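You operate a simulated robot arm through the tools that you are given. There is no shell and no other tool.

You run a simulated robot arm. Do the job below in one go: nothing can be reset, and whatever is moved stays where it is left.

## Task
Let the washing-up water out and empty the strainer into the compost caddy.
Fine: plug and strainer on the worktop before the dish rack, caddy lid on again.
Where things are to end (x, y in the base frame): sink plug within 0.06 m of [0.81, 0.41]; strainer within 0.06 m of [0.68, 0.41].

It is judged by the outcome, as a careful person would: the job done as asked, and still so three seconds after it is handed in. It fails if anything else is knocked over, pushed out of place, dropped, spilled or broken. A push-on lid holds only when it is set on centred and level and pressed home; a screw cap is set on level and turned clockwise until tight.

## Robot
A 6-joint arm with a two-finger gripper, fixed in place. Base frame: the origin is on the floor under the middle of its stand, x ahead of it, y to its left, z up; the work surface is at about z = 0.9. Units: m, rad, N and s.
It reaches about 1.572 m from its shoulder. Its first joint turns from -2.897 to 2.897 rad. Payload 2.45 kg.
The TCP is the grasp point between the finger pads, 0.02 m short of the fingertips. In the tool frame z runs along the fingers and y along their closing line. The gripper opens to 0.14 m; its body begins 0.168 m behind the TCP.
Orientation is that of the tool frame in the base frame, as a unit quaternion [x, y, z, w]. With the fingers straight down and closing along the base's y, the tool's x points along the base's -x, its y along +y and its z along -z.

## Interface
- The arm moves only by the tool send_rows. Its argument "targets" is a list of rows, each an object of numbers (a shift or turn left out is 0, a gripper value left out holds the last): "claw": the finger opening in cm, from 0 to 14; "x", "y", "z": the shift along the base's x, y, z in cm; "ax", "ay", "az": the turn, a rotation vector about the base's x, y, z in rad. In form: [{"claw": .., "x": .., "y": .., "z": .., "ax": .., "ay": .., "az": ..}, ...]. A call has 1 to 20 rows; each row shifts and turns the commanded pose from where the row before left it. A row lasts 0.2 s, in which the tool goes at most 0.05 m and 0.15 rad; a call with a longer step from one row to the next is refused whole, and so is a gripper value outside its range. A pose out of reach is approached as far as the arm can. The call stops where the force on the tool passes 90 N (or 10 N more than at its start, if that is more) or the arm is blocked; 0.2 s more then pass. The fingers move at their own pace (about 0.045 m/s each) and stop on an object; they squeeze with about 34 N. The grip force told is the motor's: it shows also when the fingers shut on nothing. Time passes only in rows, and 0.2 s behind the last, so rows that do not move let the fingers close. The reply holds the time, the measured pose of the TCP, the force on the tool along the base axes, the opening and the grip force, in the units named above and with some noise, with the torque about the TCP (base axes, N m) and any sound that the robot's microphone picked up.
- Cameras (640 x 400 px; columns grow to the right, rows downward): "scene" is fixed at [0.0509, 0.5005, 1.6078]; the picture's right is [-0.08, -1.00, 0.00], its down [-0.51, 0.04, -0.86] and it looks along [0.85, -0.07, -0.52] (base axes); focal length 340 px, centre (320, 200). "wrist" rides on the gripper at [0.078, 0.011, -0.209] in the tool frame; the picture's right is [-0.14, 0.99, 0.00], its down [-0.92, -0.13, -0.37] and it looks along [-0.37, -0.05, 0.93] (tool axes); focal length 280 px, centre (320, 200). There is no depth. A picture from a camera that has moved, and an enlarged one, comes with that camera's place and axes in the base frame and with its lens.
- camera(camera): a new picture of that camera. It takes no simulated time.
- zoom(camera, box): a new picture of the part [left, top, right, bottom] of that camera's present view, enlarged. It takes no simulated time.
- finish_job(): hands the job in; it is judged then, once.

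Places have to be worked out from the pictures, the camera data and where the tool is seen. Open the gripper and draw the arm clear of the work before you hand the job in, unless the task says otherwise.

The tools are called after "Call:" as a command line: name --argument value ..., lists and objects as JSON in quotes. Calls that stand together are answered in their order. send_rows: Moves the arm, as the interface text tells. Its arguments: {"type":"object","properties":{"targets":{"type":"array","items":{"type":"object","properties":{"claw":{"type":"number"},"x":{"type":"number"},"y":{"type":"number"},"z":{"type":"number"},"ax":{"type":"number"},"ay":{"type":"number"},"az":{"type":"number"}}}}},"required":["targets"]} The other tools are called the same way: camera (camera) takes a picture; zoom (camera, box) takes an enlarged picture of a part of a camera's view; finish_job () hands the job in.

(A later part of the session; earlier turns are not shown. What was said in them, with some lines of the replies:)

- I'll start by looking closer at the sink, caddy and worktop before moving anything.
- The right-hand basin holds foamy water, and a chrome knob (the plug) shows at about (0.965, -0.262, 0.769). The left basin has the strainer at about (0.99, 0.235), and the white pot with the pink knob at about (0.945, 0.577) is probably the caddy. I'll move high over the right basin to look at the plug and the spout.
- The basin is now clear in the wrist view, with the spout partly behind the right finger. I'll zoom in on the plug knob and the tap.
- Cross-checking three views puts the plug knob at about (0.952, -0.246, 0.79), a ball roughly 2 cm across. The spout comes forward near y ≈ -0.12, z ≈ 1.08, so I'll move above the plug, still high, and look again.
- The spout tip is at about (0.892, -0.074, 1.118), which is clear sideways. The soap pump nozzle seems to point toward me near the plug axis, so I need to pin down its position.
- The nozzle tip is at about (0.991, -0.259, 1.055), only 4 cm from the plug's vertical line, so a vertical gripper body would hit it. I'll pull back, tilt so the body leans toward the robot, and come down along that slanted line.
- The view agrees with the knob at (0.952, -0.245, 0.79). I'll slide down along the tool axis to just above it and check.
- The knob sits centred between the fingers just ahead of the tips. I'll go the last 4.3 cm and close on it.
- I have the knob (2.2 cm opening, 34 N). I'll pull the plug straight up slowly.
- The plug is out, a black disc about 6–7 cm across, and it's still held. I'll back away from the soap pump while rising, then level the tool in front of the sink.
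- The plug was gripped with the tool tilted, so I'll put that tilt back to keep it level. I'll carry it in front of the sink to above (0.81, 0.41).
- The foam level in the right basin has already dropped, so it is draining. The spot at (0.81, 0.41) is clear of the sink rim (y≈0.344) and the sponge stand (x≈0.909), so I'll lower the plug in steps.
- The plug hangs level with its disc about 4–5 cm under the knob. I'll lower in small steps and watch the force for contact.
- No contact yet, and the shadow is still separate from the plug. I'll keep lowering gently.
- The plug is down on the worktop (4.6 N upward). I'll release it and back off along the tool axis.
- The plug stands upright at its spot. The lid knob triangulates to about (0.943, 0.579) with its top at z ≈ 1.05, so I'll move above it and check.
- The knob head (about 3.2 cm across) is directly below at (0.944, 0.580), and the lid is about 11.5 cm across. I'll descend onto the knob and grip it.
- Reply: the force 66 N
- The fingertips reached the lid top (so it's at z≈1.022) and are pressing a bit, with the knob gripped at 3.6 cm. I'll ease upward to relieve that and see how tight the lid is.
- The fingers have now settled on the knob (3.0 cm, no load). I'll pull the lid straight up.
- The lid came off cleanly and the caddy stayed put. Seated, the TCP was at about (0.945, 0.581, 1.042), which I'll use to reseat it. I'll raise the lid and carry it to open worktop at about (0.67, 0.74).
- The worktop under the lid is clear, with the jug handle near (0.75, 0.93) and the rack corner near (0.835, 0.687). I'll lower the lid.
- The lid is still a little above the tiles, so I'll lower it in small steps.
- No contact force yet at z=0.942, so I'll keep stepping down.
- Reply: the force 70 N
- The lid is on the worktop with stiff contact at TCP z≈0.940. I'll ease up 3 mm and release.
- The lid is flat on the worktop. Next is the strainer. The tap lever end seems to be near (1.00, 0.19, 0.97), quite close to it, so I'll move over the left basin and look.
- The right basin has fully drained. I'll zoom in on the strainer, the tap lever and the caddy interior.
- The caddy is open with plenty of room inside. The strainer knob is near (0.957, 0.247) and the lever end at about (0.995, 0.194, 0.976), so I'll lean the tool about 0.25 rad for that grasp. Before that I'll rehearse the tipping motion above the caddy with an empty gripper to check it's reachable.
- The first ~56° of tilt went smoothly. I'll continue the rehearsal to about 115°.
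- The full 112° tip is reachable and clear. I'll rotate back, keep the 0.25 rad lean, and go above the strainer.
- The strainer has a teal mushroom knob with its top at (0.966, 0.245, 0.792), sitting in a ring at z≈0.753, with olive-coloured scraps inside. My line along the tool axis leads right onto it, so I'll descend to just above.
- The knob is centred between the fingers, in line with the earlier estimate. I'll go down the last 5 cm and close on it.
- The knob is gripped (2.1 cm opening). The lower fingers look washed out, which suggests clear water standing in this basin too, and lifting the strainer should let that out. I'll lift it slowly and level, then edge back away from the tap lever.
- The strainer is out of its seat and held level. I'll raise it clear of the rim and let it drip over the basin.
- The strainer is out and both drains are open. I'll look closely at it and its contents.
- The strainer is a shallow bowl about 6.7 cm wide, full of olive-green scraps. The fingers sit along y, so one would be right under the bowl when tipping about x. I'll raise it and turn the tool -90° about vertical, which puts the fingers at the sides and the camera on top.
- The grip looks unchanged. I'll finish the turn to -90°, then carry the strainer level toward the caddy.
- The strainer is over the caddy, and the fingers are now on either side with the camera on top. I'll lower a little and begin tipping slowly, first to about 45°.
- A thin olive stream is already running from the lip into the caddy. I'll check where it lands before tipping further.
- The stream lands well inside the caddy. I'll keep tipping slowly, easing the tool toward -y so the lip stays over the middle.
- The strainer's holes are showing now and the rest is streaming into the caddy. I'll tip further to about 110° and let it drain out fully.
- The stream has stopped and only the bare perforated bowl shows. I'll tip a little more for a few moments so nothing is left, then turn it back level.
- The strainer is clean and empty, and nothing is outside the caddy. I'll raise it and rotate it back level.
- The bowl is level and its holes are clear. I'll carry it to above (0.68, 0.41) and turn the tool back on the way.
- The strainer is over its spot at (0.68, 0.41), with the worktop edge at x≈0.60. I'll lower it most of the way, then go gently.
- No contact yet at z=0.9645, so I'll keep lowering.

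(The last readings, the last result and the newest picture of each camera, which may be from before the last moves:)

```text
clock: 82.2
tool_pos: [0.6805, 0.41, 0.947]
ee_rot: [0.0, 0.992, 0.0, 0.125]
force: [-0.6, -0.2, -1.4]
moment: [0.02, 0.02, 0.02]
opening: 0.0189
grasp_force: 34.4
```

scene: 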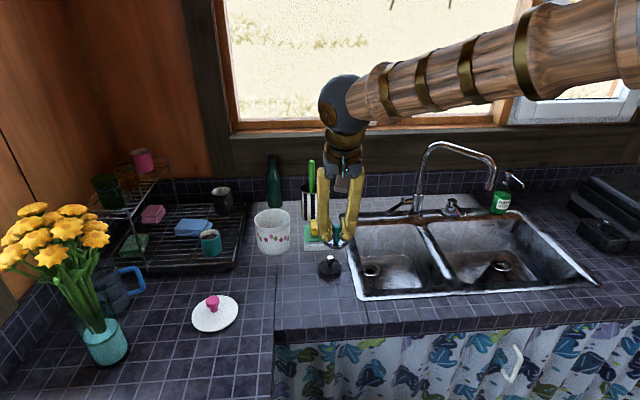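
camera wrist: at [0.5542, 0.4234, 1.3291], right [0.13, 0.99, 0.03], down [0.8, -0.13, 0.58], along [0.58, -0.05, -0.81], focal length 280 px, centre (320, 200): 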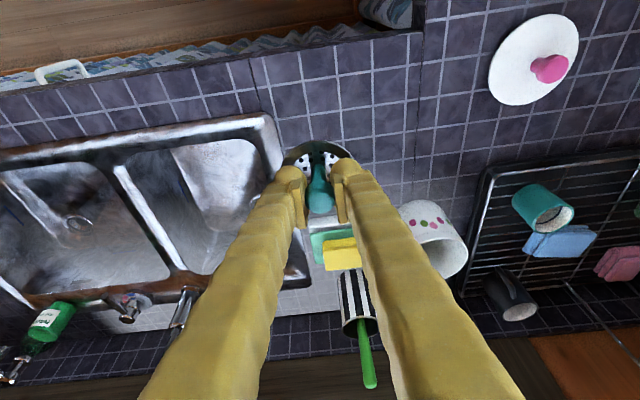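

No contact at 0.947 either. I'll continue in 3 mm steps.

Call:
send_rows --targets '[{"z": -0.3}, {"z": -0.3}, {}]'

Call:
zoom --camera "scene" --box '[290, 250, 380, 330]'

```text
clock: 83.0
tool_pos: [0.6812, 0.4099, 0.9417]
ee_rot: [0.0, 0.992, 0.0, 0.125]
force: [-0.2, -0.2, -0.4]
moment: [0.02, -0.04, -0.02]
opening: 0.0191
grasp_force: 33.7
```

```text
5.00 times, centred on (335, 290) of scene
camera zoom: at [0.0509, 0.5005, 1.6078], right [-0.08, -1.0, 0.0], down [-0.51, 0.04, -0.86], along [0.85, -0.07, -0.52], focal length 1697 px, centre (245, -250)
```

zoom: 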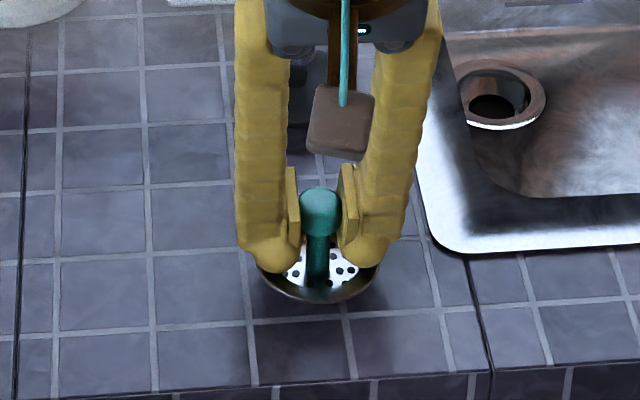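

Call:
send_rows --targets '[{"z": -0.3}, {"z": -0.2}, {}]'

```text
clock: 83.8
tool_pos: [0.682, 0.4119, 0.9379]
ee_rot: [0.001, 0.992, 0.001, 0.125]
force: [-2.5, -3.3, 30.5]
moment: [-0.02, 0.01, 0.0]
opening: 0.0191
grasp_force: 33.9
```

Contact at z≈0.938 (30 N). I'll ease up 1.5 mm, release, and back off along the tool axis.

Call:
send_rows --targets '[{"z": 0.15}, {"claw": 6}, {}, {}, {"x": -0.5, "z": 1.9}, {"x": -1.1, "z": 4.2}, {"x": -1.1, "z": 4.2}, {"z": 4.5}, {"z": 4.5}, {}]'

Call:
camera --camera "scene"

Call:
camera --camera "wrist"

```text
clock: 86.0
tool_pos: [0.6518, 0.4102, 1.1311]
ee_rot: [0.0, 0.992, 0.0, 0.124]
force: [0.4, 0.3, 0.2]
moment: [-0.01, -0.04, -0.01]
opening: 0.0602
grasp_force: 0.0
```

```text
taken
```

scene: 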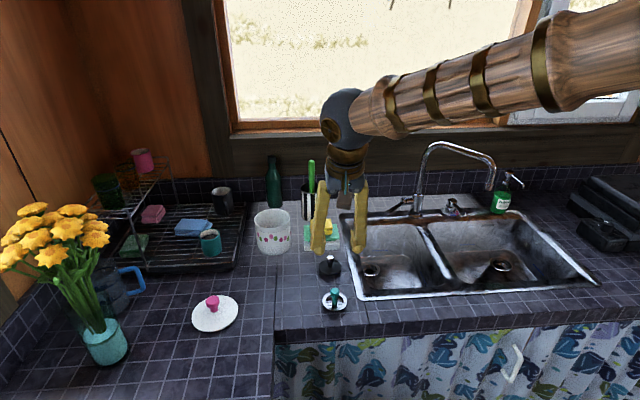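

```text
taken
camera wrist: at [0.5245, 0.4229, 1.3142], right [0.13, 0.99, 0.03], down [0.8, -0.13, 0.58], along [0.58, -0.05, -0.81], focal length 280 px, centre (320, 200)
```

wrist: 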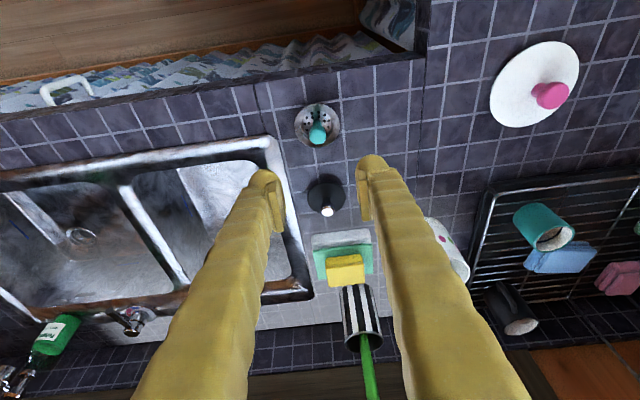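

The strainer stands clean at (0.68, 0.41) and the plug at (0.81, 0.41). Now the lid: I'll level the tool and move above it at about (0.672, 0.740).

Call:
send_rows --targets '[{"y": 4.1, "x": 0.25, "ay": 0.125, "claw": 7}, {"y": 4.1, "x": 0.25, "ay": 0.125}, {"y": 4.1, "x": 0.25}, {"y": 4.1, "x": 0.25}, {"y": 4.1, "x": 0.25}, {"y": 4.1, "x": 0.25}, {"y": 4.1, "x": 0.25}, {"y": 4.3, "x": 0.25, "z": -3}, {}]'

Call:
camera --camera "wrist"

Call:
zoom --camera "scene" --box '[330, 190, 600, 310]'

```text
refused: row 8 steps farther than a row can; nothing moved
```

```text
taken
camera wrist: at [0.5245, 0.4229, 1.3142], right [0.13, 0.99, 0.03], down [0.8, -0.13, 0.58], along [0.58, -0.05, -0.81], focal length 280 px, centre (320, 200)
```

wrist: 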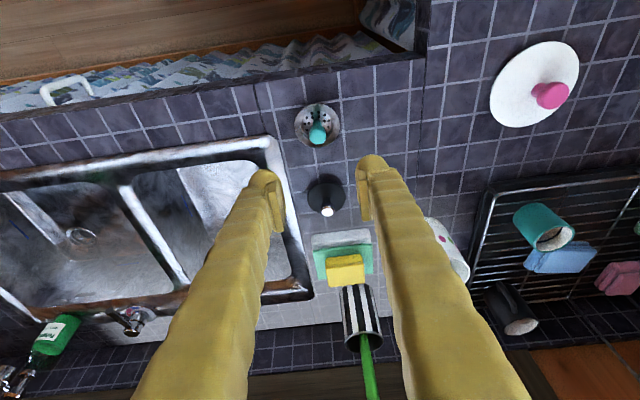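

```text
2.37 times, centred on (465, 250) of scene
camera zoom: at [0.0509, 0.5005, 1.6078], right [-0.08, -1.0, 0.0], down [-0.51, 0.04, -0.86], along [0.85, -0.07, -0.52], focal length 805 px, centre (-24, 82)
```

zoom: 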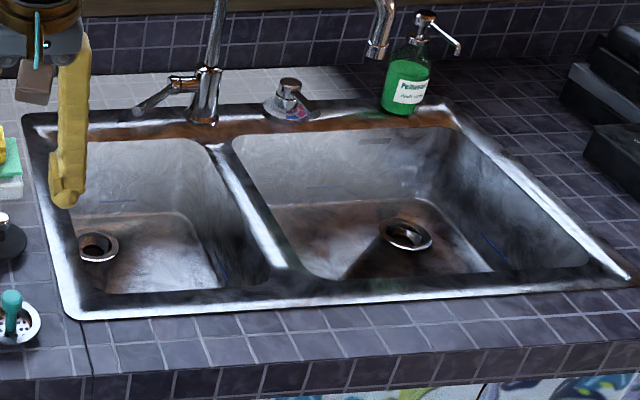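

One row was too long, so that call was refused and nothing moved. Both basins now look empty. I'll resend with a shorter last row.

Call:
send_rows --targets '[{"y": 4.1, "x": 0.25, "ay": 0.125, "claw": 7}, {"y": 4.1, "x": 0.25, "ay": 0.125}, {"y": 4.1, "x": 0.25}, {"y": 4.1, "x": 0.25}, {"y": 4.1, "x": 0.25}, {"y": 4.1, "x": 0.25}, {"y": 4.1, "x": 0.25}, {"y": 4.2, "x": 0.25}, {"z": -2.5}, {}]'

Call:
camera --camera "wrist"

Call:
camera --camera "scene"

```text
clock: 88.2
tool_pos: [0.6764, 0.7439, 1.1054]
ee_rot: [-0.001, 1.0, 0.0, -0.001]
force: [0.8, -0.2, -0.3]
moment: [0.01, 0.03, -0.02]
opening: 0.0698
grasp_force: 0.0
```

```text
taken
camera wrist: at [0.5975, 0.7542, 1.3139], right [0.14, 0.99, 0.0], down [0.92, -0.13, 0.37], along [0.37, -0.05, -0.93], focal length 280 px, centre (320, 200)
```

wrist: 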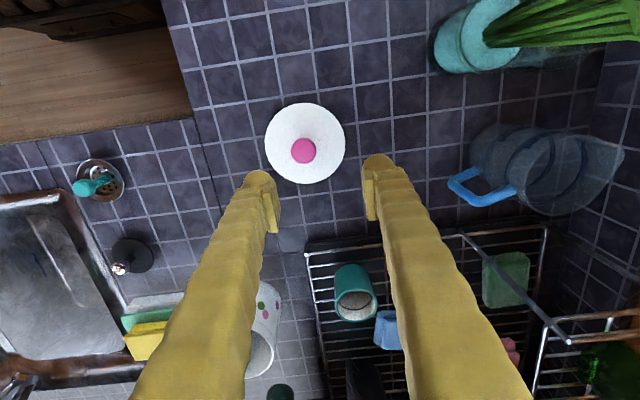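

```text
taken
```

scene: 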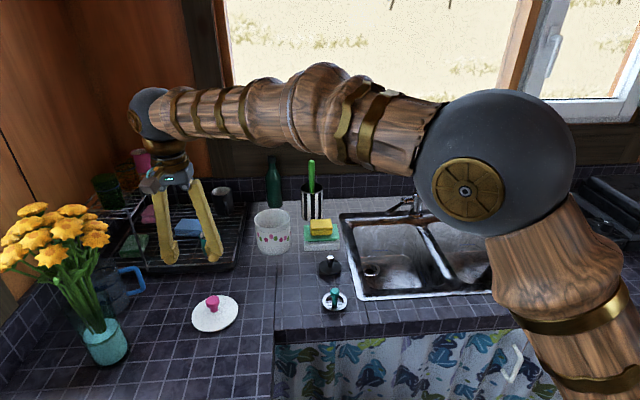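

The lid knob now appears at about (0.670, 0.722), so it shifted ~2 cm when I released it. It's still flat on the worktop. I'll re-centre over it, lower partway and check.

Call:
send_rows --targets '[{"x": -0.5, "y": -2.2}, {"z": -4.5}, {"z": -4.0}, {"z": -2.5}, {}]'

Call:
camera --camera "wrist"

Call:
zoom --camera "scene" --box '[150, 230, 260, 340]'

```text
clock: 89.4
tool_pos: [0.6713, 0.72, 0.9969]
ee_rot: [0.001, 1.0, 0.001, 0.0]
force: [0.1, 0.3, -0.8]
moment: [0.0, -0.03, -0.03]
opening: 0.0701
grasp_force: 0.0
```

```text
taken
camera wrist: at [0.5929, 0.7313, 1.2055], right [0.14, 0.99, 0.0], down [0.92, -0.13, 0.37], along [0.37, -0.05, -0.93], focal length 280 px, centre (320, 200)
```

wrist: 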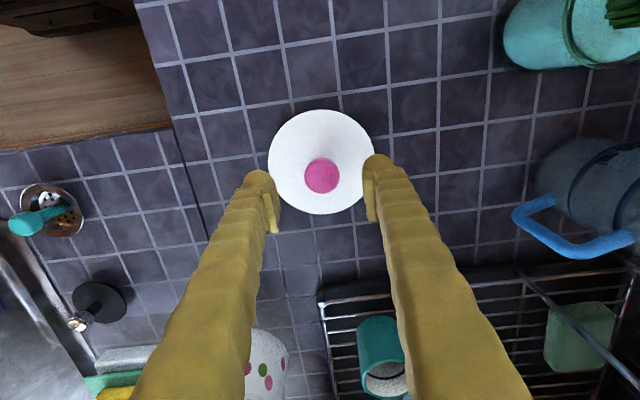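

```text
3.64 times, centred on (205, 285) of scene
camera zoom: at [0.0509, 0.5005, 1.6078], right [-0.08, -1.0, 0.0], down [-0.51, 0.04, -0.86], along [0.85, -0.07, -0.52], focal length 1234 px, centre (738, -109)
```

zoom: 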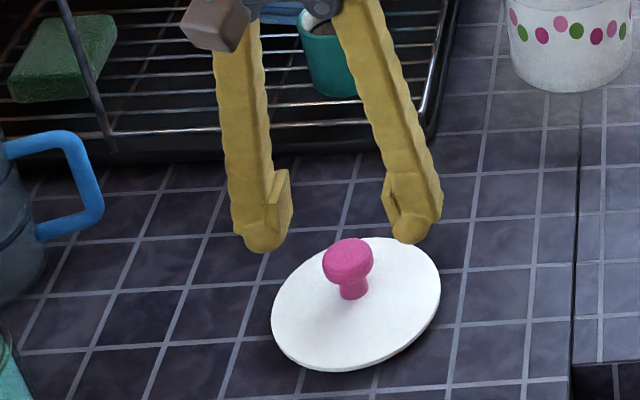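

The knob is centred at (0.670, 0.721). I'll lower so the fingertips stop just above the lid top, then grip.

Call:
send_rows --targets '[{"z": -3.0}, {"z": -2.2}, {}, {"claw": 0}, {}, {}, {}, {}, {}]'

Call:
camera --camera "wrist"

Call:
zoom --camera "scene" --box '[150, 230, 260, 340]'

```text
clock: 91.4
tool_pos: [0.6694, 0.7189, 0.943]
ee_rot: [0.0, 1.0, 0.0, 0.0]
force: [1.3, 0.0, 0.2]
moment: [-0.02, 0.04, 0.06]
opening: 0.0294
grasp_force: 34.4
```

```text
taken
camera wrist: at [0.5908, 0.7308, 1.1516], right [0.14, 0.99, 0.0], down [0.92, -0.13, 0.37], along [0.37, -0.05, -0.93], focal length 280 px, centre (320, 200)
```

wrist: 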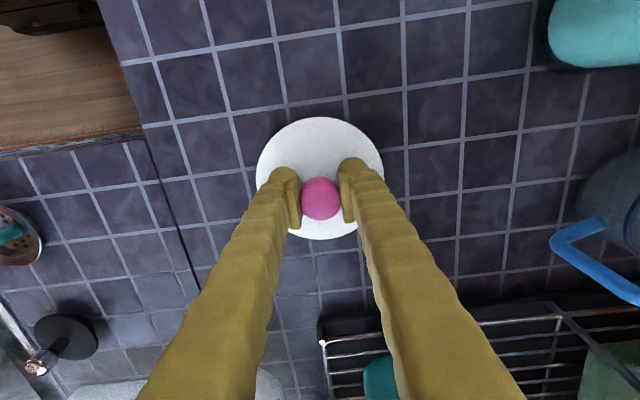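

```text
3.64 times, centred on (205, 285) of scene
camera zoom: at [0.0509, 0.5005, 1.6078], right [-0.08, -1.0, 0.0], down [-0.51, 0.04, -0.86], along [0.85, -0.07, -0.52], focal length 1234 px, centre (738, -109)
```

zoom: 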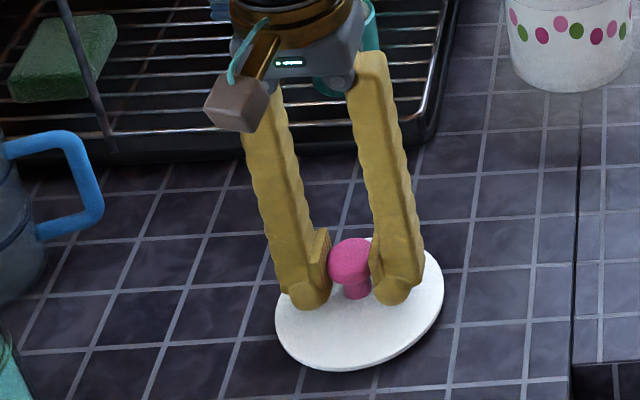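

The lid is gripped level with no load. I'll lift it and carry it back to just above the caddy, using the same grip position it had when I took it off.

Call:
send_rows --targets '[{"z": 1.0}, {"z": 3.0}, {"z": 4.5}, {"z": 4.5}, {"z": 4.5}, {"z": 2.5}, {"x": 3.95, "y": -1.95}, {"x": 3.95, "y": -1.95}, {"x": 3.95, "y": -1.95}, {"x": 3.95, "y": -1.95}, {"x": 3.95, "y": -1.95}, {"x": 3.95, "y": -1.95}, {"x": 3.0, "y": -1.44}, {"x": 1.0, "y": -0.5}, {}, {}]'

Call:
camera --camera "wrist"

Call:
zoom --camera "scene" --box '[220, 140, 340, 270]'

```text
clock: 94.8
tool_pos: [0.9459, 0.5826, 1.1438]
ee_rot: [0.0, 1.0, 0.0, 0.001]
force: [0.2, 0.0, 0.6]
moment: [-0.03, -0.03, -0.05]
opening: 0.0295
grasp_force: 33.9
```

```text
taken
camera wrist: at [0.8672, 0.5939, 1.3519], right [0.14, 0.99, 0.0], down [0.92, -0.13, 0.37], along [0.37, -0.05, -0.93], focal length 280 px, centre (320, 200)
```

wrist: 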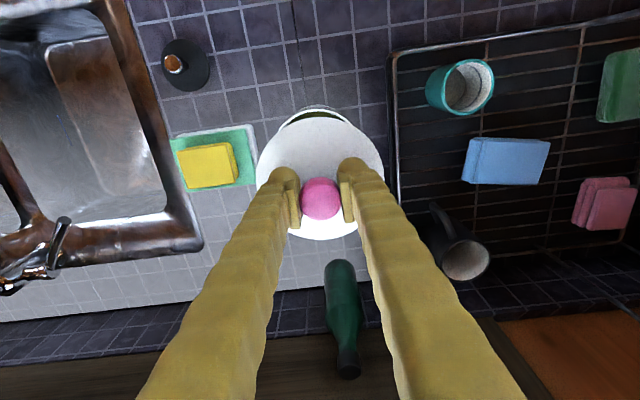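

```text
3.08 times, centred on (280, 205) of scene
camera zoom: at [0.0509, 0.5005, 1.6078], right [-0.08, -1.0, 0.0], down [-0.51, 0.04, -0.86], along [0.85, -0.07, -0.52], focal length 1045 px, centre (443, 185)
```

zoom: 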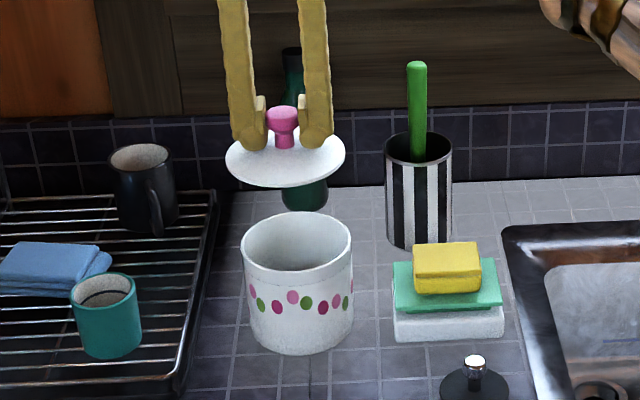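

The lid hangs level above the caddy. I'll measure the alignment of lid and rim closely before lowering.

Call:
zoom --camera "scene" --box '[245, 175, 305, 255]'

Call:
zoom --camera "wrist" --box '[240, 90, 400, 250]'

```text
5.00 times, centred on (275, 215) of scene
camera zoom: at [0.0509, 0.5005, 1.6078], right [-0.08, -1.0, 0.0], down [-0.51, 0.04, -0.86], along [0.85, -0.07, -0.52], focal length 1697 px, centre (545, 125)
```

zoom: 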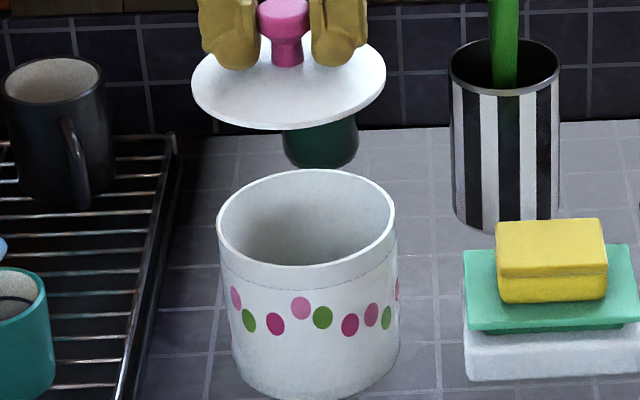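

```text
2.50 times, centred on (320, 170) of wrist
camera zoom: at [0.8672, 0.5939, 1.3519], right [0.14, 0.99, 0.0], down [0.92, -0.13, 0.37], along [0.37, -0.05, -0.93], focal length 701 px, centre (320, 275)
```

zoom: 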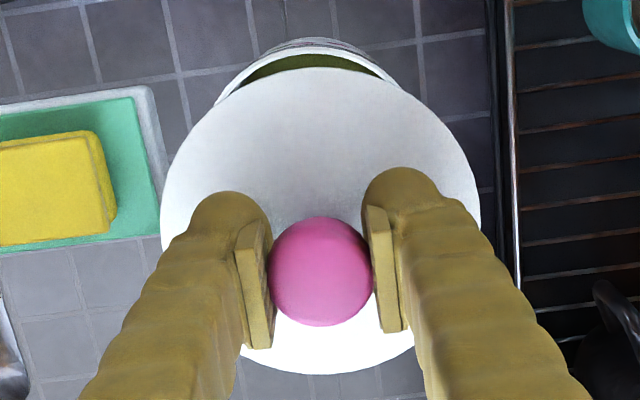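

Scene measurements put the caddy rim at y≈0.579 and the lid at y≈0.582, with x matching. I'll shift the lid -3 mm in y, lower it to about 1 cm above the rim and compare again.

Call:
send_rows --targets '[{"y": -0.3}, {"z": -3.5}, {"z": -3.5}, {"z": -1.2}, {}, {}]'

Call:
zoom --camera "scene" --box '[245, 185, 305, 255]'

Call:
zoom --camera "wrist" --box '[240, 90, 400, 250]'

```text
clock: 96.2
tool_pos: [0.9469, 0.5806, 1.0593]
ee_rot: [0.001, 1.0, 0.0, 0.0]
force: [-0.1, 0.6, -0.1]
moment: [-0.01, 0.02, -0.02]
opening: 0.0296
grasp_force: 34.1
```

```text
5.71 times, centred on (275, 220) of scene
camera zoom: at [0.0509, 0.5005, 1.6078], right [-0.08, -1.0, 0.0], down [-0.51, 0.04, -0.86], along [0.85, -0.07, -0.52], focal length 1940 px, centre (577, 86)
```

zoom: 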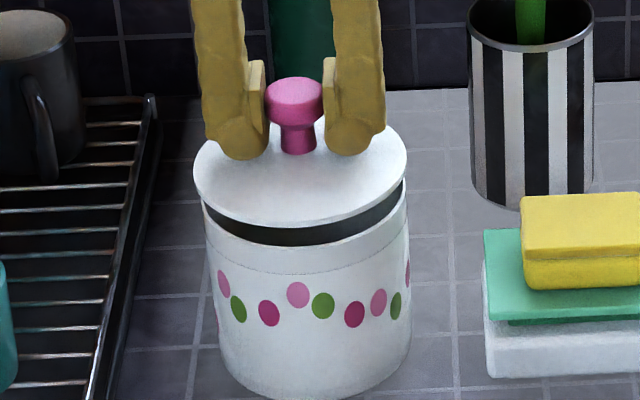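

```text
2.50 times, centred on (320, 170) of wrist
camera zoom: at [0.8674, 0.592, 1.2683], right [0.14, 0.99, 0.0], down [0.92, -0.13, 0.37], along [0.37, -0.05, -0.93], focal length 701 px, centre (320, 275)
```

zoom: 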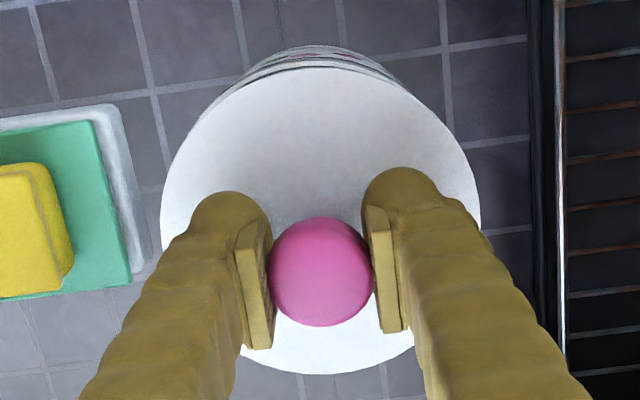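

Call:
zoom --camera "scene" --box '[250, 200, 275, 230]'

Call:
zoom --camera "scene" --box '[275, 200, 300, 230]'

```text
13.33 times, centred on (262, 215) of scene
camera zoom: at [0.0509, 0.5005, 1.6078], right [-0.08, -1.0, 0.0], down [-0.51, 0.04, -0.86], along [0.85, -0.07, -0.52], focal length 4526 px, centre (1087, 0)
```

zoom: 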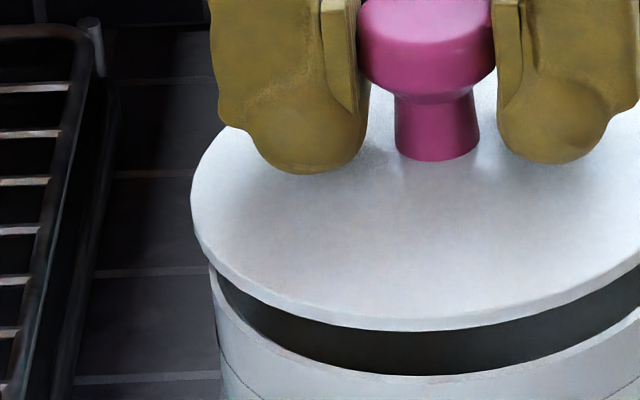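

```text
13.33 times, centred on (288, 215) of scene
camera zoom: at [0.0509, 0.5005, 1.6078], right [-0.08, -1.0, 0.0], down [-0.51, 0.04, -0.86], along [0.85, -0.07, -0.52], focal length 4526 px, centre (753, 0)
```

zoom: 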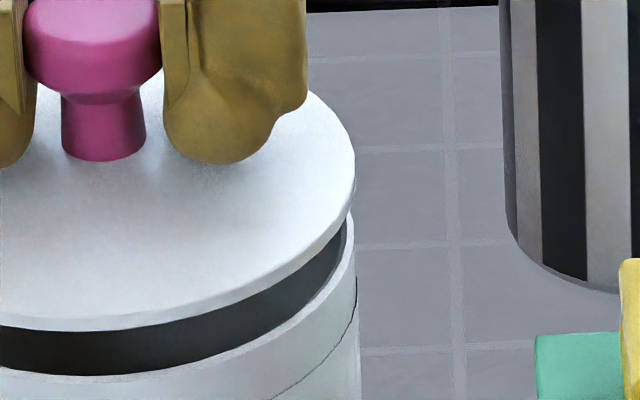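

The lid and rim now agree to about 1–1.5 mm in y, and x looks matched. I'll nudge 1 mm more and lower until it just touches.

Call:
send_rows --targets '[{"y": -0.1}, {"z": -0.6}, {"z": -0.5}, {}, {}]'

Call:
zoom --camera "scene" --box '[245, 185, 305, 255]'

```text
clock: 97.4
tool_pos: [0.9461, 0.5788, 1.052]
ee_rot: [0.0, 1.0, 0.001, 0.002]
force: [-1.1, -1.5, 24.0]
moment: [-0.05, -0.88, -0.06]
opening: 0.0294
grasp_force: 34.0
```

```text
5.71 times, centred on (275, 220) of scene
camera zoom: at [0.0509, 0.5005, 1.6078], right [-0.08, -1.0, 0.0], down [-0.51, 0.04, -0.86], along [0.85, -0.07, -0.52], focal length 1940 px, centre (577, 86)
```

zoom: 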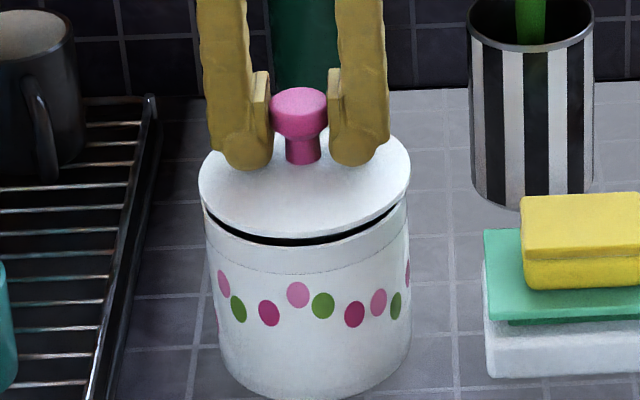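

It touched with 24 N and a pitch moment of -0.88 N·m, so the far (+x) side of the lid's insert is catching the rim. I'll lift slightly, shift -2 mm in x and try again.

Call:
send_rows --targets '[{"z": 0.5}, {"x": -0.2}, {"z": -0.5}, {}, {}]'

Call:
zoom --camera "scene" --box '[245, 185, 305, 255]'

```text
clock: 98.6
tool_pos: [0.9431, 0.5774, 1.05]
ee_rot: [0.0, 1.0, 0.0, 0.0]
force: [0.7, 1.3, 11.1]
moment: [-0.36, -0.25, 0.12]
opening: 0.0292
grasp_force: 33.7
```

```text
5.71 times, centred on (275, 220) of scene
camera zoom: at [0.0509, 0.5005, 1.6078], right [-0.08, -1.0, 0.0], down [-0.51, 0.04, -0.86], along [0.85, -0.07, -0.52], focal length 1940 px, centre (577, 86)
```

zoom: 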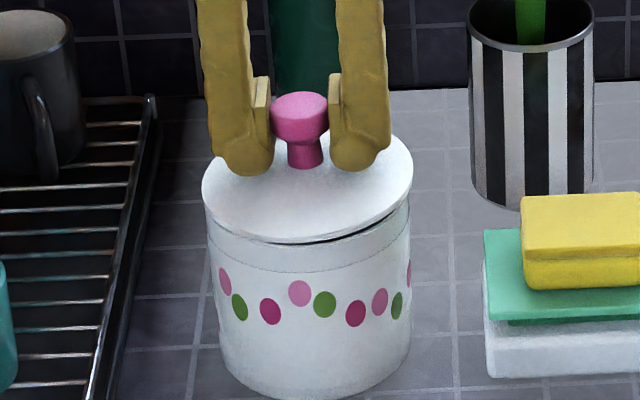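

Better: 11 N, with the contact now on the -y side and a small gap at the right. I'll lift slightly, shift +1.2 mm in y and lower again.

Call:
send_rows --targets '[{"z": 0.5}, {"x": -0.05, "y": 0.12}, {"z": -0.5}, {}, {}]'

Call:
zoom --camera "scene" --box '[245, 185, 305, 255]'

```text
clock: 99.8
tool_pos: [0.9438, 0.5799, 1.051]
ee_rot: [0.0, 1.0, 0.0, 0.0]
force: [-1.7, -0.1, 0.7]
moment: [-0.03, 0.03, -0.02]
opening: 0.0293
grasp_force: 33.1
```

```text
5.71 times, centred on (275, 220) of scene
camera zoom: at [0.0509, 0.5005, 1.6078], right [-0.08, -1.0, 0.0], down [-0.51, 0.04, -0.86], along [0.85, -0.07, -0.52], focal length 1940 px, centre (577, 86)
```

zoom: 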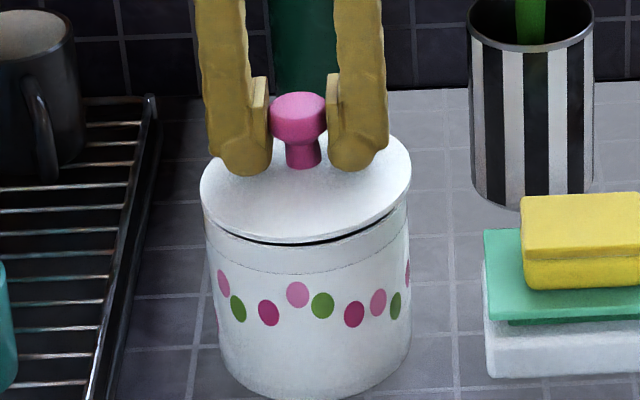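

No force at the same height now, so the insert has entered the rim squarely. I'll lower further in small steps to seat it.

Call:
send_rows --targets '[{"z": -0.2}, {"z": -0.2}, {}, {}]'

Call:
zoom --camera "scene" --box '[245, 185, 305, 255]'

```text
clock: 100.8
tool_pos: [0.9424, 0.5794, 1.0495]
ee_rot: [0.0, 1.0, 0.001, 0.001]
force: [-1.3, 7.9, 24.1]
moment: [0.14, -0.32, 0.06]
opening: 0.0293
grasp_force: 34.0
```

```text
5.71 times, centred on (275, 220) of scene
camera zoom: at [0.0509, 0.5005, 1.6078], right [-0.08, -1.0, 0.0], down [-0.51, 0.04, -0.86], along [0.85, -0.07, -0.52], focal length 1940 px, centre (577, 86)
```

zoom: 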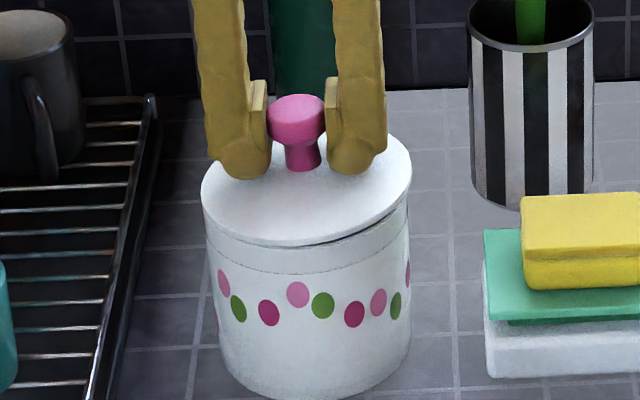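

Contact is now 24 N and nearly centred, and the gap has all but closed. I'll press further.

Call:
send_rows --targets '[{"z": -0.15}, {"z": -0.15}, {}, {}]'

Call:
zoom --camera "scene" --box '[245, 185, 305, 255]'

```text
clock: 101.8
tool_pos: [0.9431, 0.5799, 1.0467]
ee_rot: [0.0, 1.0, 0.001, 0.002]
force: [-6.7, 8.8, 75.4]
moment: [-0.89, -0.91, 0.05]
opening: 0.0291
grasp_force: 34.2
```

```text
5.71 times, centred on (275, 220) of scene
camera zoom: at [0.0509, 0.5005, 1.6078], right [-0.08, -1.0, 0.0], down [-0.51, 0.04, -0.86], along [0.85, -0.07, -0.52], focal length 1940 px, centre (577, 86)
```

zoom: 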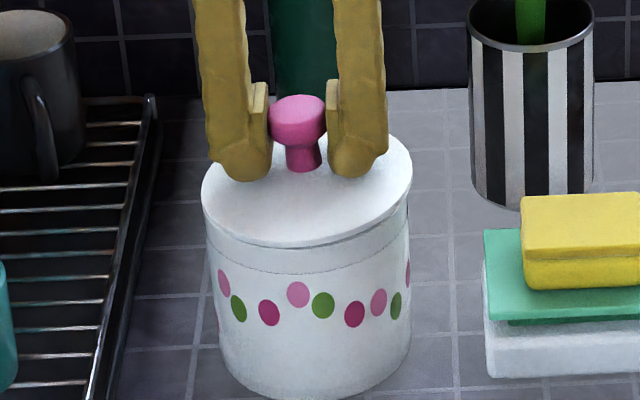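

It took 75 N and looks seated. I'll zoom in on the joint to see whether any gap remains.

Call:
zoom --camera "scene" --box '[250, 200, 275, 235]'

Call:
zoom --camera "scene" --box '[272, 200, 297, 235]'

Call:
zoom --camera "wrist" --box '[240, 90, 400, 250]'

```text
11.43 times, centred on (262, 218) of scene
camera zoom: at [0.0509, 0.5005, 1.6078], right [-0.08, -1.0, 0.0], down [-0.51, 0.04, -0.86], along [0.85, -0.07, -0.52], focal length 3880 px, centre (977, 0)
```

zoom: 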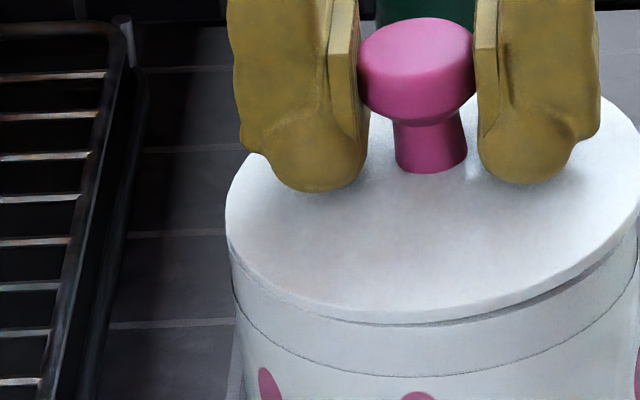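

```text
11.43 times, centred on (284, 218) of scene
camera zoom: at [0.0509, 0.5005, 1.6078], right [-0.08, -1.0, 0.0], down [-0.51, 0.04, -0.86], along [0.85, -0.07, -0.52], focal length 3880 px, centre (726, 0)
```

zoom: 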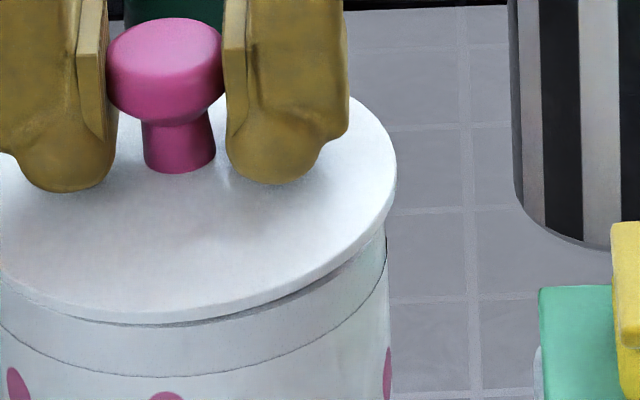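

```text
2.50 times, centred on (320, 170) of wrist
camera zoom: at [0.8642, 0.5906, 1.2556], right [0.14, 0.99, 0.0], down [0.92, -0.13, 0.37], along [0.37, -0.05, -0.93], focal length 701 px, centre (320, 275)
```

zoom: 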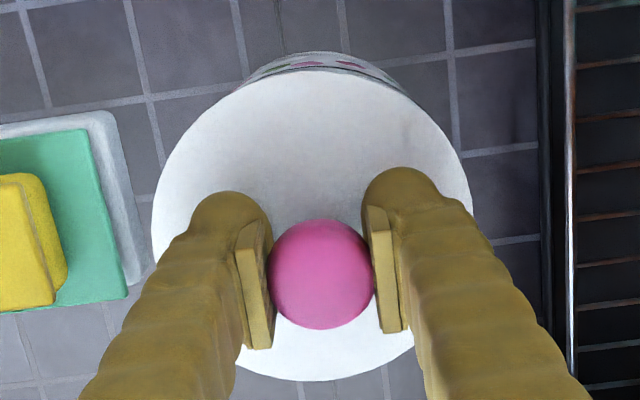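

The lid looks on, with perhaps a hairline at the right front. I'll relieve the push, release the knob and rise, so I can see the lid unloaded and press it from directly above.

Call:
send_rows --targets '[{"z": 0.25}, {"claw": 6}, {}, {}, {"z": 1.0}, {"z": 2.5}, {"z": 2.0}, {"claw": 0}, {}, {}, {}, {}]'

Call:
zoom --camera "scene" --box '[245, 185, 305, 255]'

Call:
zoom --camera "wrist" --box '[240, 90, 400, 250]'

```text
clock: 104.4
tool_pos: [0.9427, 0.5803, 1.1012]
ee_rot: [0.001, 1.0, 0.0, 0.0]
force: [0.1, 0.0, -0.4]
moment: [0.01, 0.02, -0.01]
opening: 0.0
grasp_force: 29.8
```

```text
5.71 times, centred on (275, 220) of scene
camera zoom: at [0.0509, 0.5005, 1.6078], right [-0.08, -1.0, 0.0], down [-0.51, 0.04, -0.86], along [0.85, -0.07, -0.52], focal length 1940 px, centre (577, 86)
```

zoom: 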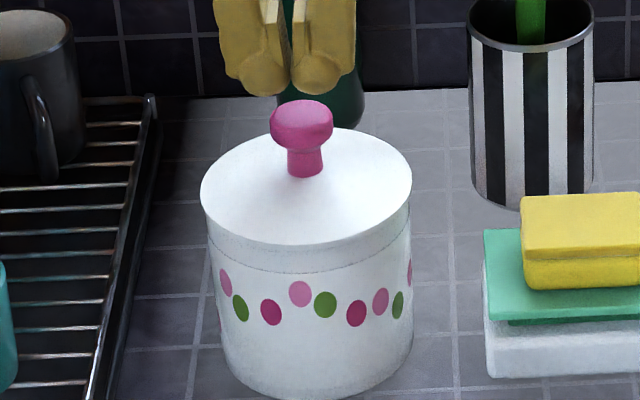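

```text
2.50 times, centred on (320, 170) of wrist
camera zoom: at [0.8646, 0.5918, 1.309], right [0.14, 0.99, 0.0], down [0.92, -0.13, 0.37], along [0.37, -0.05, -0.93], focal length 701 px, centre (320, 275)
```

zoom: 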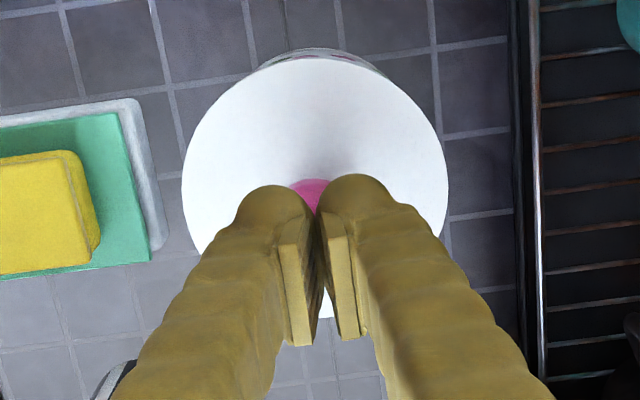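

Call:
zoom --camera "scene" --box '[250, 200, 275, 235]'

Call:
zoom --camera "scene" --box '[272, 200, 297, 235]'

Call:
zoom --camera "scene" --box '[220, 170, 360, 270]'

```text
11.43 times, centred on (262, 218) of scene
camera zoom: at [0.0509, 0.5005, 1.6078], right [-0.08, -1.0, 0.0], down [-0.51, 0.04, -0.86], along [0.85, -0.07, -0.52], focal length 3880 px, centre (977, 0)
```

zoom: 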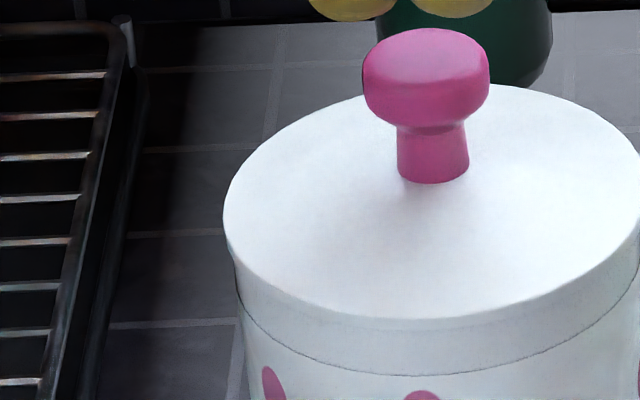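

```text
11.43 times, centred on (284, 218) of scene
camera zoom: at [0.0509, 0.5005, 1.6078], right [-0.08, -1.0, 0.0], down [-0.51, 0.04, -0.86], along [0.85, -0.07, -0.52], focal length 3880 px, centre (726, 0)
```

zoom: 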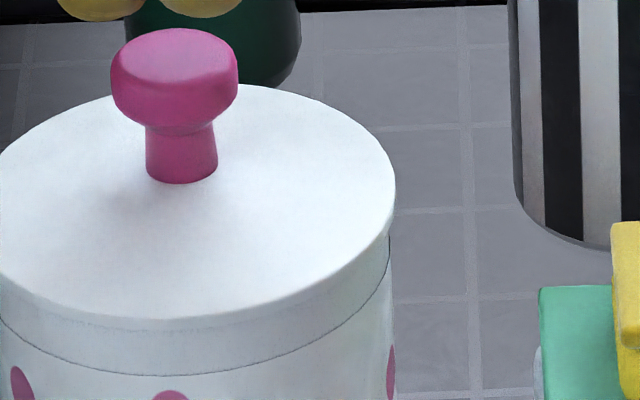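

```text
4.00 times, centred on (290, 220) of scene
camera zoom: at [0.0509, 0.5005, 1.6078], right [-0.08, -1.0, 0.0], down [-0.51, 0.04, -0.86], along [0.85, -0.07, -0.52], focal length 1358 px, centre (440, 120)
```

zoom: 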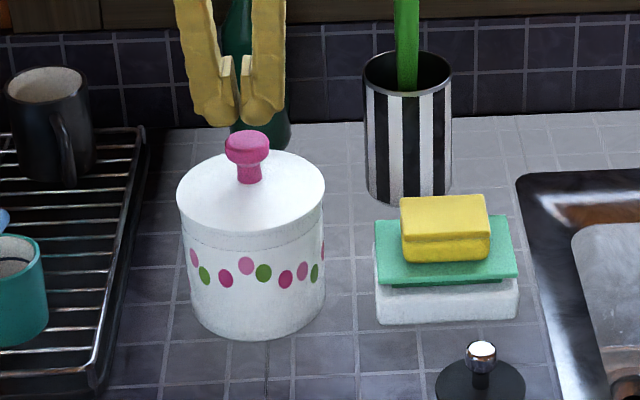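

Unloaded, the lid now sits evenly all round with no gap, at the same height as at the start. To be sure it's home, I'll press straight down on the knob with closed fingers.

Call:
send_rows --targets '[{"y": -0.25, "z": -0.8}, {"z": -0.4}, {"z": -0.3}, {}]'

Call:
zoom --camera "scene" --box '[245, 175, 305, 245]'

```text
clock: 105.4
tool_pos: [0.9432, 0.5768, 1.0869]
ee_rot: [0.0, 1.0, 0.001, 0.001]
force: [-0.5, -0.2, 0.0]
moment: [0.01, 0.03, 0.01]
opening: 0.0001
grasp_force: 29.5
```

```text
5.71 times, centred on (275, 210) of scene
camera zoom: at [0.0509, 0.5005, 1.6078], right [-0.08, -1.0, 0.0], down [-0.51, 0.04, -0.86], along [0.85, -0.07, -0.52], focal length 1940 px, centre (577, 143)
```

zoom: 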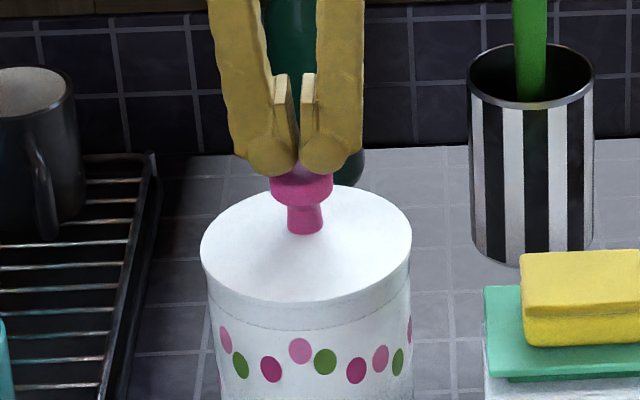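

The closed fingertips are right above the knob, about 1 cm short of it. I'll continue down in small steps to press.

Call:
send_rows --targets '[{"z": -0.3}, {"z": -0.3}, {"z": -0.2}, {}]'

```text
clock: 106.4
tool_pos: [0.9436, 0.5777, 1.0784]
ee_rot: [0.001, 1.0, 0.001, -0.001]
force: [-0.7, -1.1, -0.8]
moment: [-0.01, 0.0, -0.01]
opening: 0.0
grasp_force: 29.6
```

Call:
send_rows --targets '[{"z": -0.2}, {"z": -0.2}, {"z": -0.2}, {}]'

Call:
zoom --camera "scene" --box '[245, 175, 305, 245]'

```text
clock: 107.4
tool_pos: [0.9415, 0.5766, 1.0782]
ee_rot: [0.0, 1.0, 0.002, 0.004]
force: [8.3, 10.8, 73.5]
moment: [0.18, -0.06, 0.01]
opening: 0.006
grasp_force: 29.8
```

```text
5.71 times, centred on (275, 210) of scene
camera zoom: at [0.0509, 0.5005, 1.6078], right [-0.08, -1.0, 0.0], down [-0.51, 0.04, -0.86], along [0.85, -0.07, -0.52], focal length 1940 px, centre (577, 143)
```

zoom: 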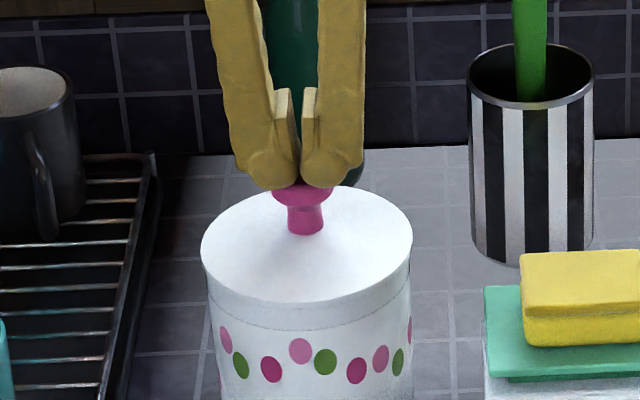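

A centred press of 73 N shows no movement, so the lid is fully home. I'll rise straight up and draw the arm clear for a final check.

Call:
send_rows --targets '[{"z": 0.5}, {"z": 1.5}, {"z": 4.0}, {"z": 4.5}, {"z": 4.5}, {"claw": 6, "z": 4.5}, {"x": -3.5, "z": 3}, {"x": -4.5}, {"x": -4.5}, {"x": -4.5}, {"x": -4.5}, {"x": -4.5}, {}]'

Call:
camera --camera "scene"

Call:
camera --camera "wrist"

```text
clock: 110.2
tool_pos: [0.6741, 0.5692, 1.2911]
ee_rot: [-0.001, 1.0, 0.0, 0.0]
force: [0.3, 0.0, 0.0]
moment: [-0.03, 0.01, -0.01]
opening: 0.0604
grasp_force: 0.1
out of reach, approached as far as the arm can: row 6
```

```text
taken
```

scene: 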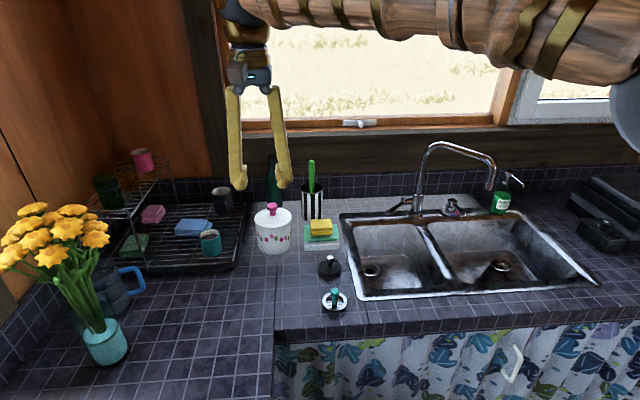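

```text
taken
camera wrist: at [0.5958, 0.581, 1.4992], right [0.14, 0.99, 0.0], down [0.92, -0.13, 0.37], along [0.37, -0.05, -0.93], focal length 280 px, centre (320, 200)
```

wrist: 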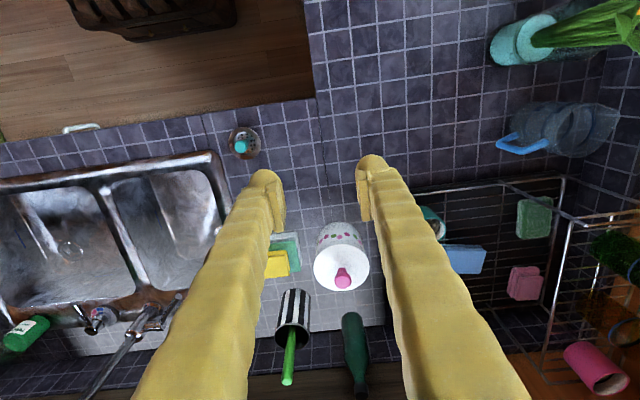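

Everything looks in place, so I'll do a close final check of the caddy, plug, strainer and both basins.

Call:
zoom --camera "scene" --box '[245, 190, 305, 260]'

Call:
zoom --camera "scene" --box '[300, 240, 400, 320]'

Call:
zoom --camera "scene" --box '[340, 200, 600, 310]'

Call:
zoom --camera "wrist" --box '[0, 110, 300, 330]'

```text
5.71 times, centred on (275, 225) of scene
camera zoom: at [0.0509, 0.5005, 1.6078], right [-0.08, -1.0, 0.0], down [-0.51, 0.04, -0.86], along [0.85, -0.07, -0.52], focal length 1940 px, centre (577, 57)
```

zoom: 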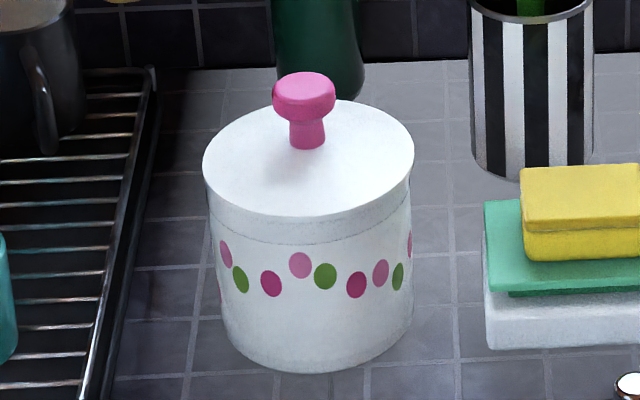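

```text
5.00 times, centred on (350, 280) of scene
camera zoom: at [0.0509, 0.5005, 1.6078], right [-0.08, -1.0, 0.0], down [-0.51, 0.04, -0.86], along [0.85, -0.07, -0.52], focal length 1697 px, centre (170, -200)
```

zoom: 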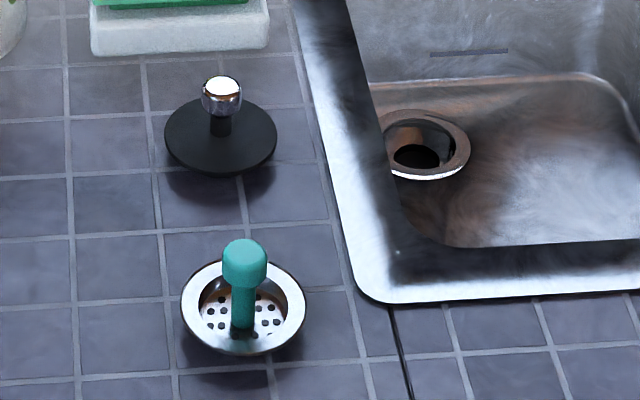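

```text
2.46 times, centred on (470, 255) of scene
camera zoom: at [0.0509, 0.5005, 1.6078], right [-0.08, -1.0, 0.0], down [-0.51, 0.04, -0.86], along [0.85, -0.07, -0.52], focal length 836 px, centre (-49, 65)
```

zoom: 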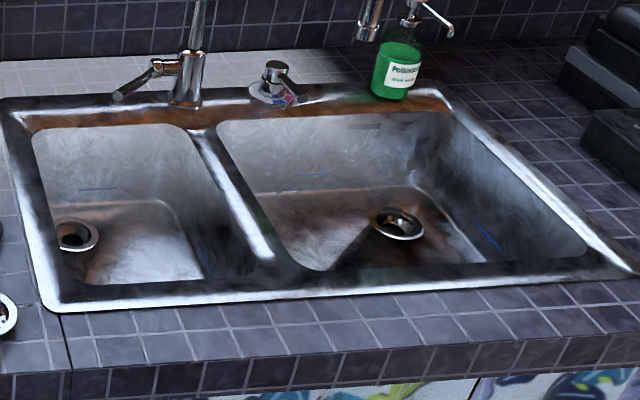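

```text
1.82 times, centred on (150, 220) of wrist
camera zoom: at [0.5958, 0.581, 1.4992], right [0.14, 0.99, 0.0], down [0.92, -0.13, 0.37], along [0.37, -0.05, -0.93], focal length 510 px, centre (629, 164)
```

zoom: 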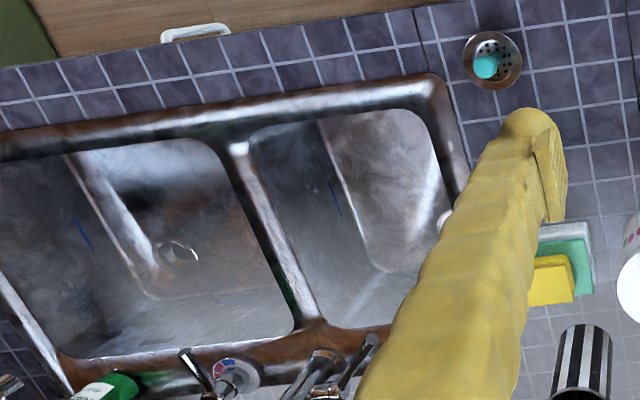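

The lid is seated evenly, the plug and strainer stand where asked, and both basins are drained. I'll move the arm back to its high start position and wait a few seconds to confirm nothing changes.

Call:
send_rows --targets '[{"x": -2.5, "y": -3.6, "z": 1.2}, {"x": -2.5, "y": -3.6, "z": 1.2}, {"x": -2.5, "y": -3.6, "z": 1.2}, {"x": -2.5, "y": -3.6, "z": 1.2}, {"y": -3.5}, {}, {}, {}, {}, {}, {}, {}, {}, {}, {}]'

Call:
camera --camera "scene"

Call:
camera --camera "wrist"

```text
clock: 113.4
tool_pos: [0.5728, 0.3889, 1.3399]
ee_rot: [0.0, 1.0, 0.0, -0.001]
force: [0.6, -0.3, -0.2]
moment: [0.01, -0.03, 0.03]
opening: 0.0597
grasp_force: 0.0
```

```text
taken
```

scene: 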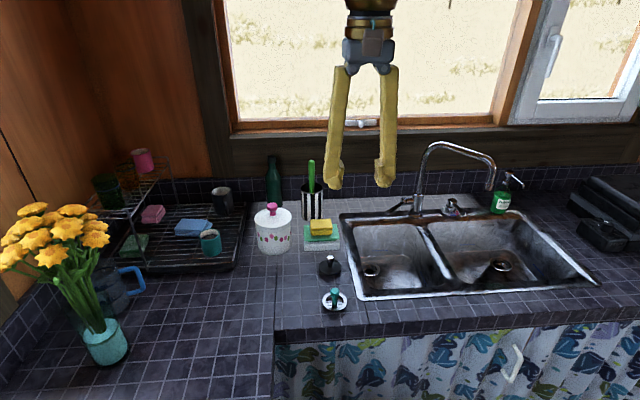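

```text
taken
camera wrist: at [0.4957, 0.4012, 1.5486], right [0.14, 0.99, 0.0], down [0.92, -0.13, 0.37], along [0.37, -0.05, -0.93], focal length 280 px, centre (320, 200)
```

wrist: 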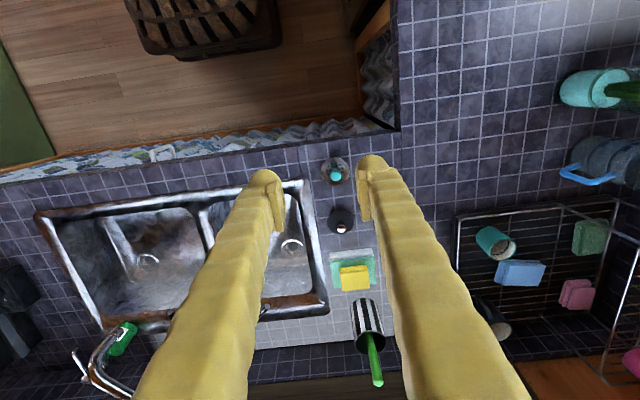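

The water is out, the strainer is emptied into the caddy, and the lid is back on. The plug and strainer are at their places and the arm is clear with an open gripper, so I'm handing the job in.

Call:
finish_job

```text
The job is handed in.
```

The job is done and handed in. The washing-up water is out, and the strainer has been emptied into the compost caddy.

- **Water:** I pulled the plug from the right basin and it drained. The left basin also seemed to hold some clear water; it looks empty now that the strainer is out.
- **Strainer:** I tipped it well past horizontal over the caddy until only bare perforated metal showed. I saw no spill outside the caddy.
- **Final places:** By the cameras, the plug stands at about (0.81, 0.41) and the strainer at about (0.68, 0.41), both upright on the worktop before the dish rack.
- **Caddy lid:** It took three tries to centre it on the rim. I then pressed it down with about 73 N, and it sits level with no visible gap. The microphone picked up no click, so I judged it seated by height and fit.
- **Caddy position:** Seating the lid moved the caddy about 2 mm. I saw nothing else disturbed.
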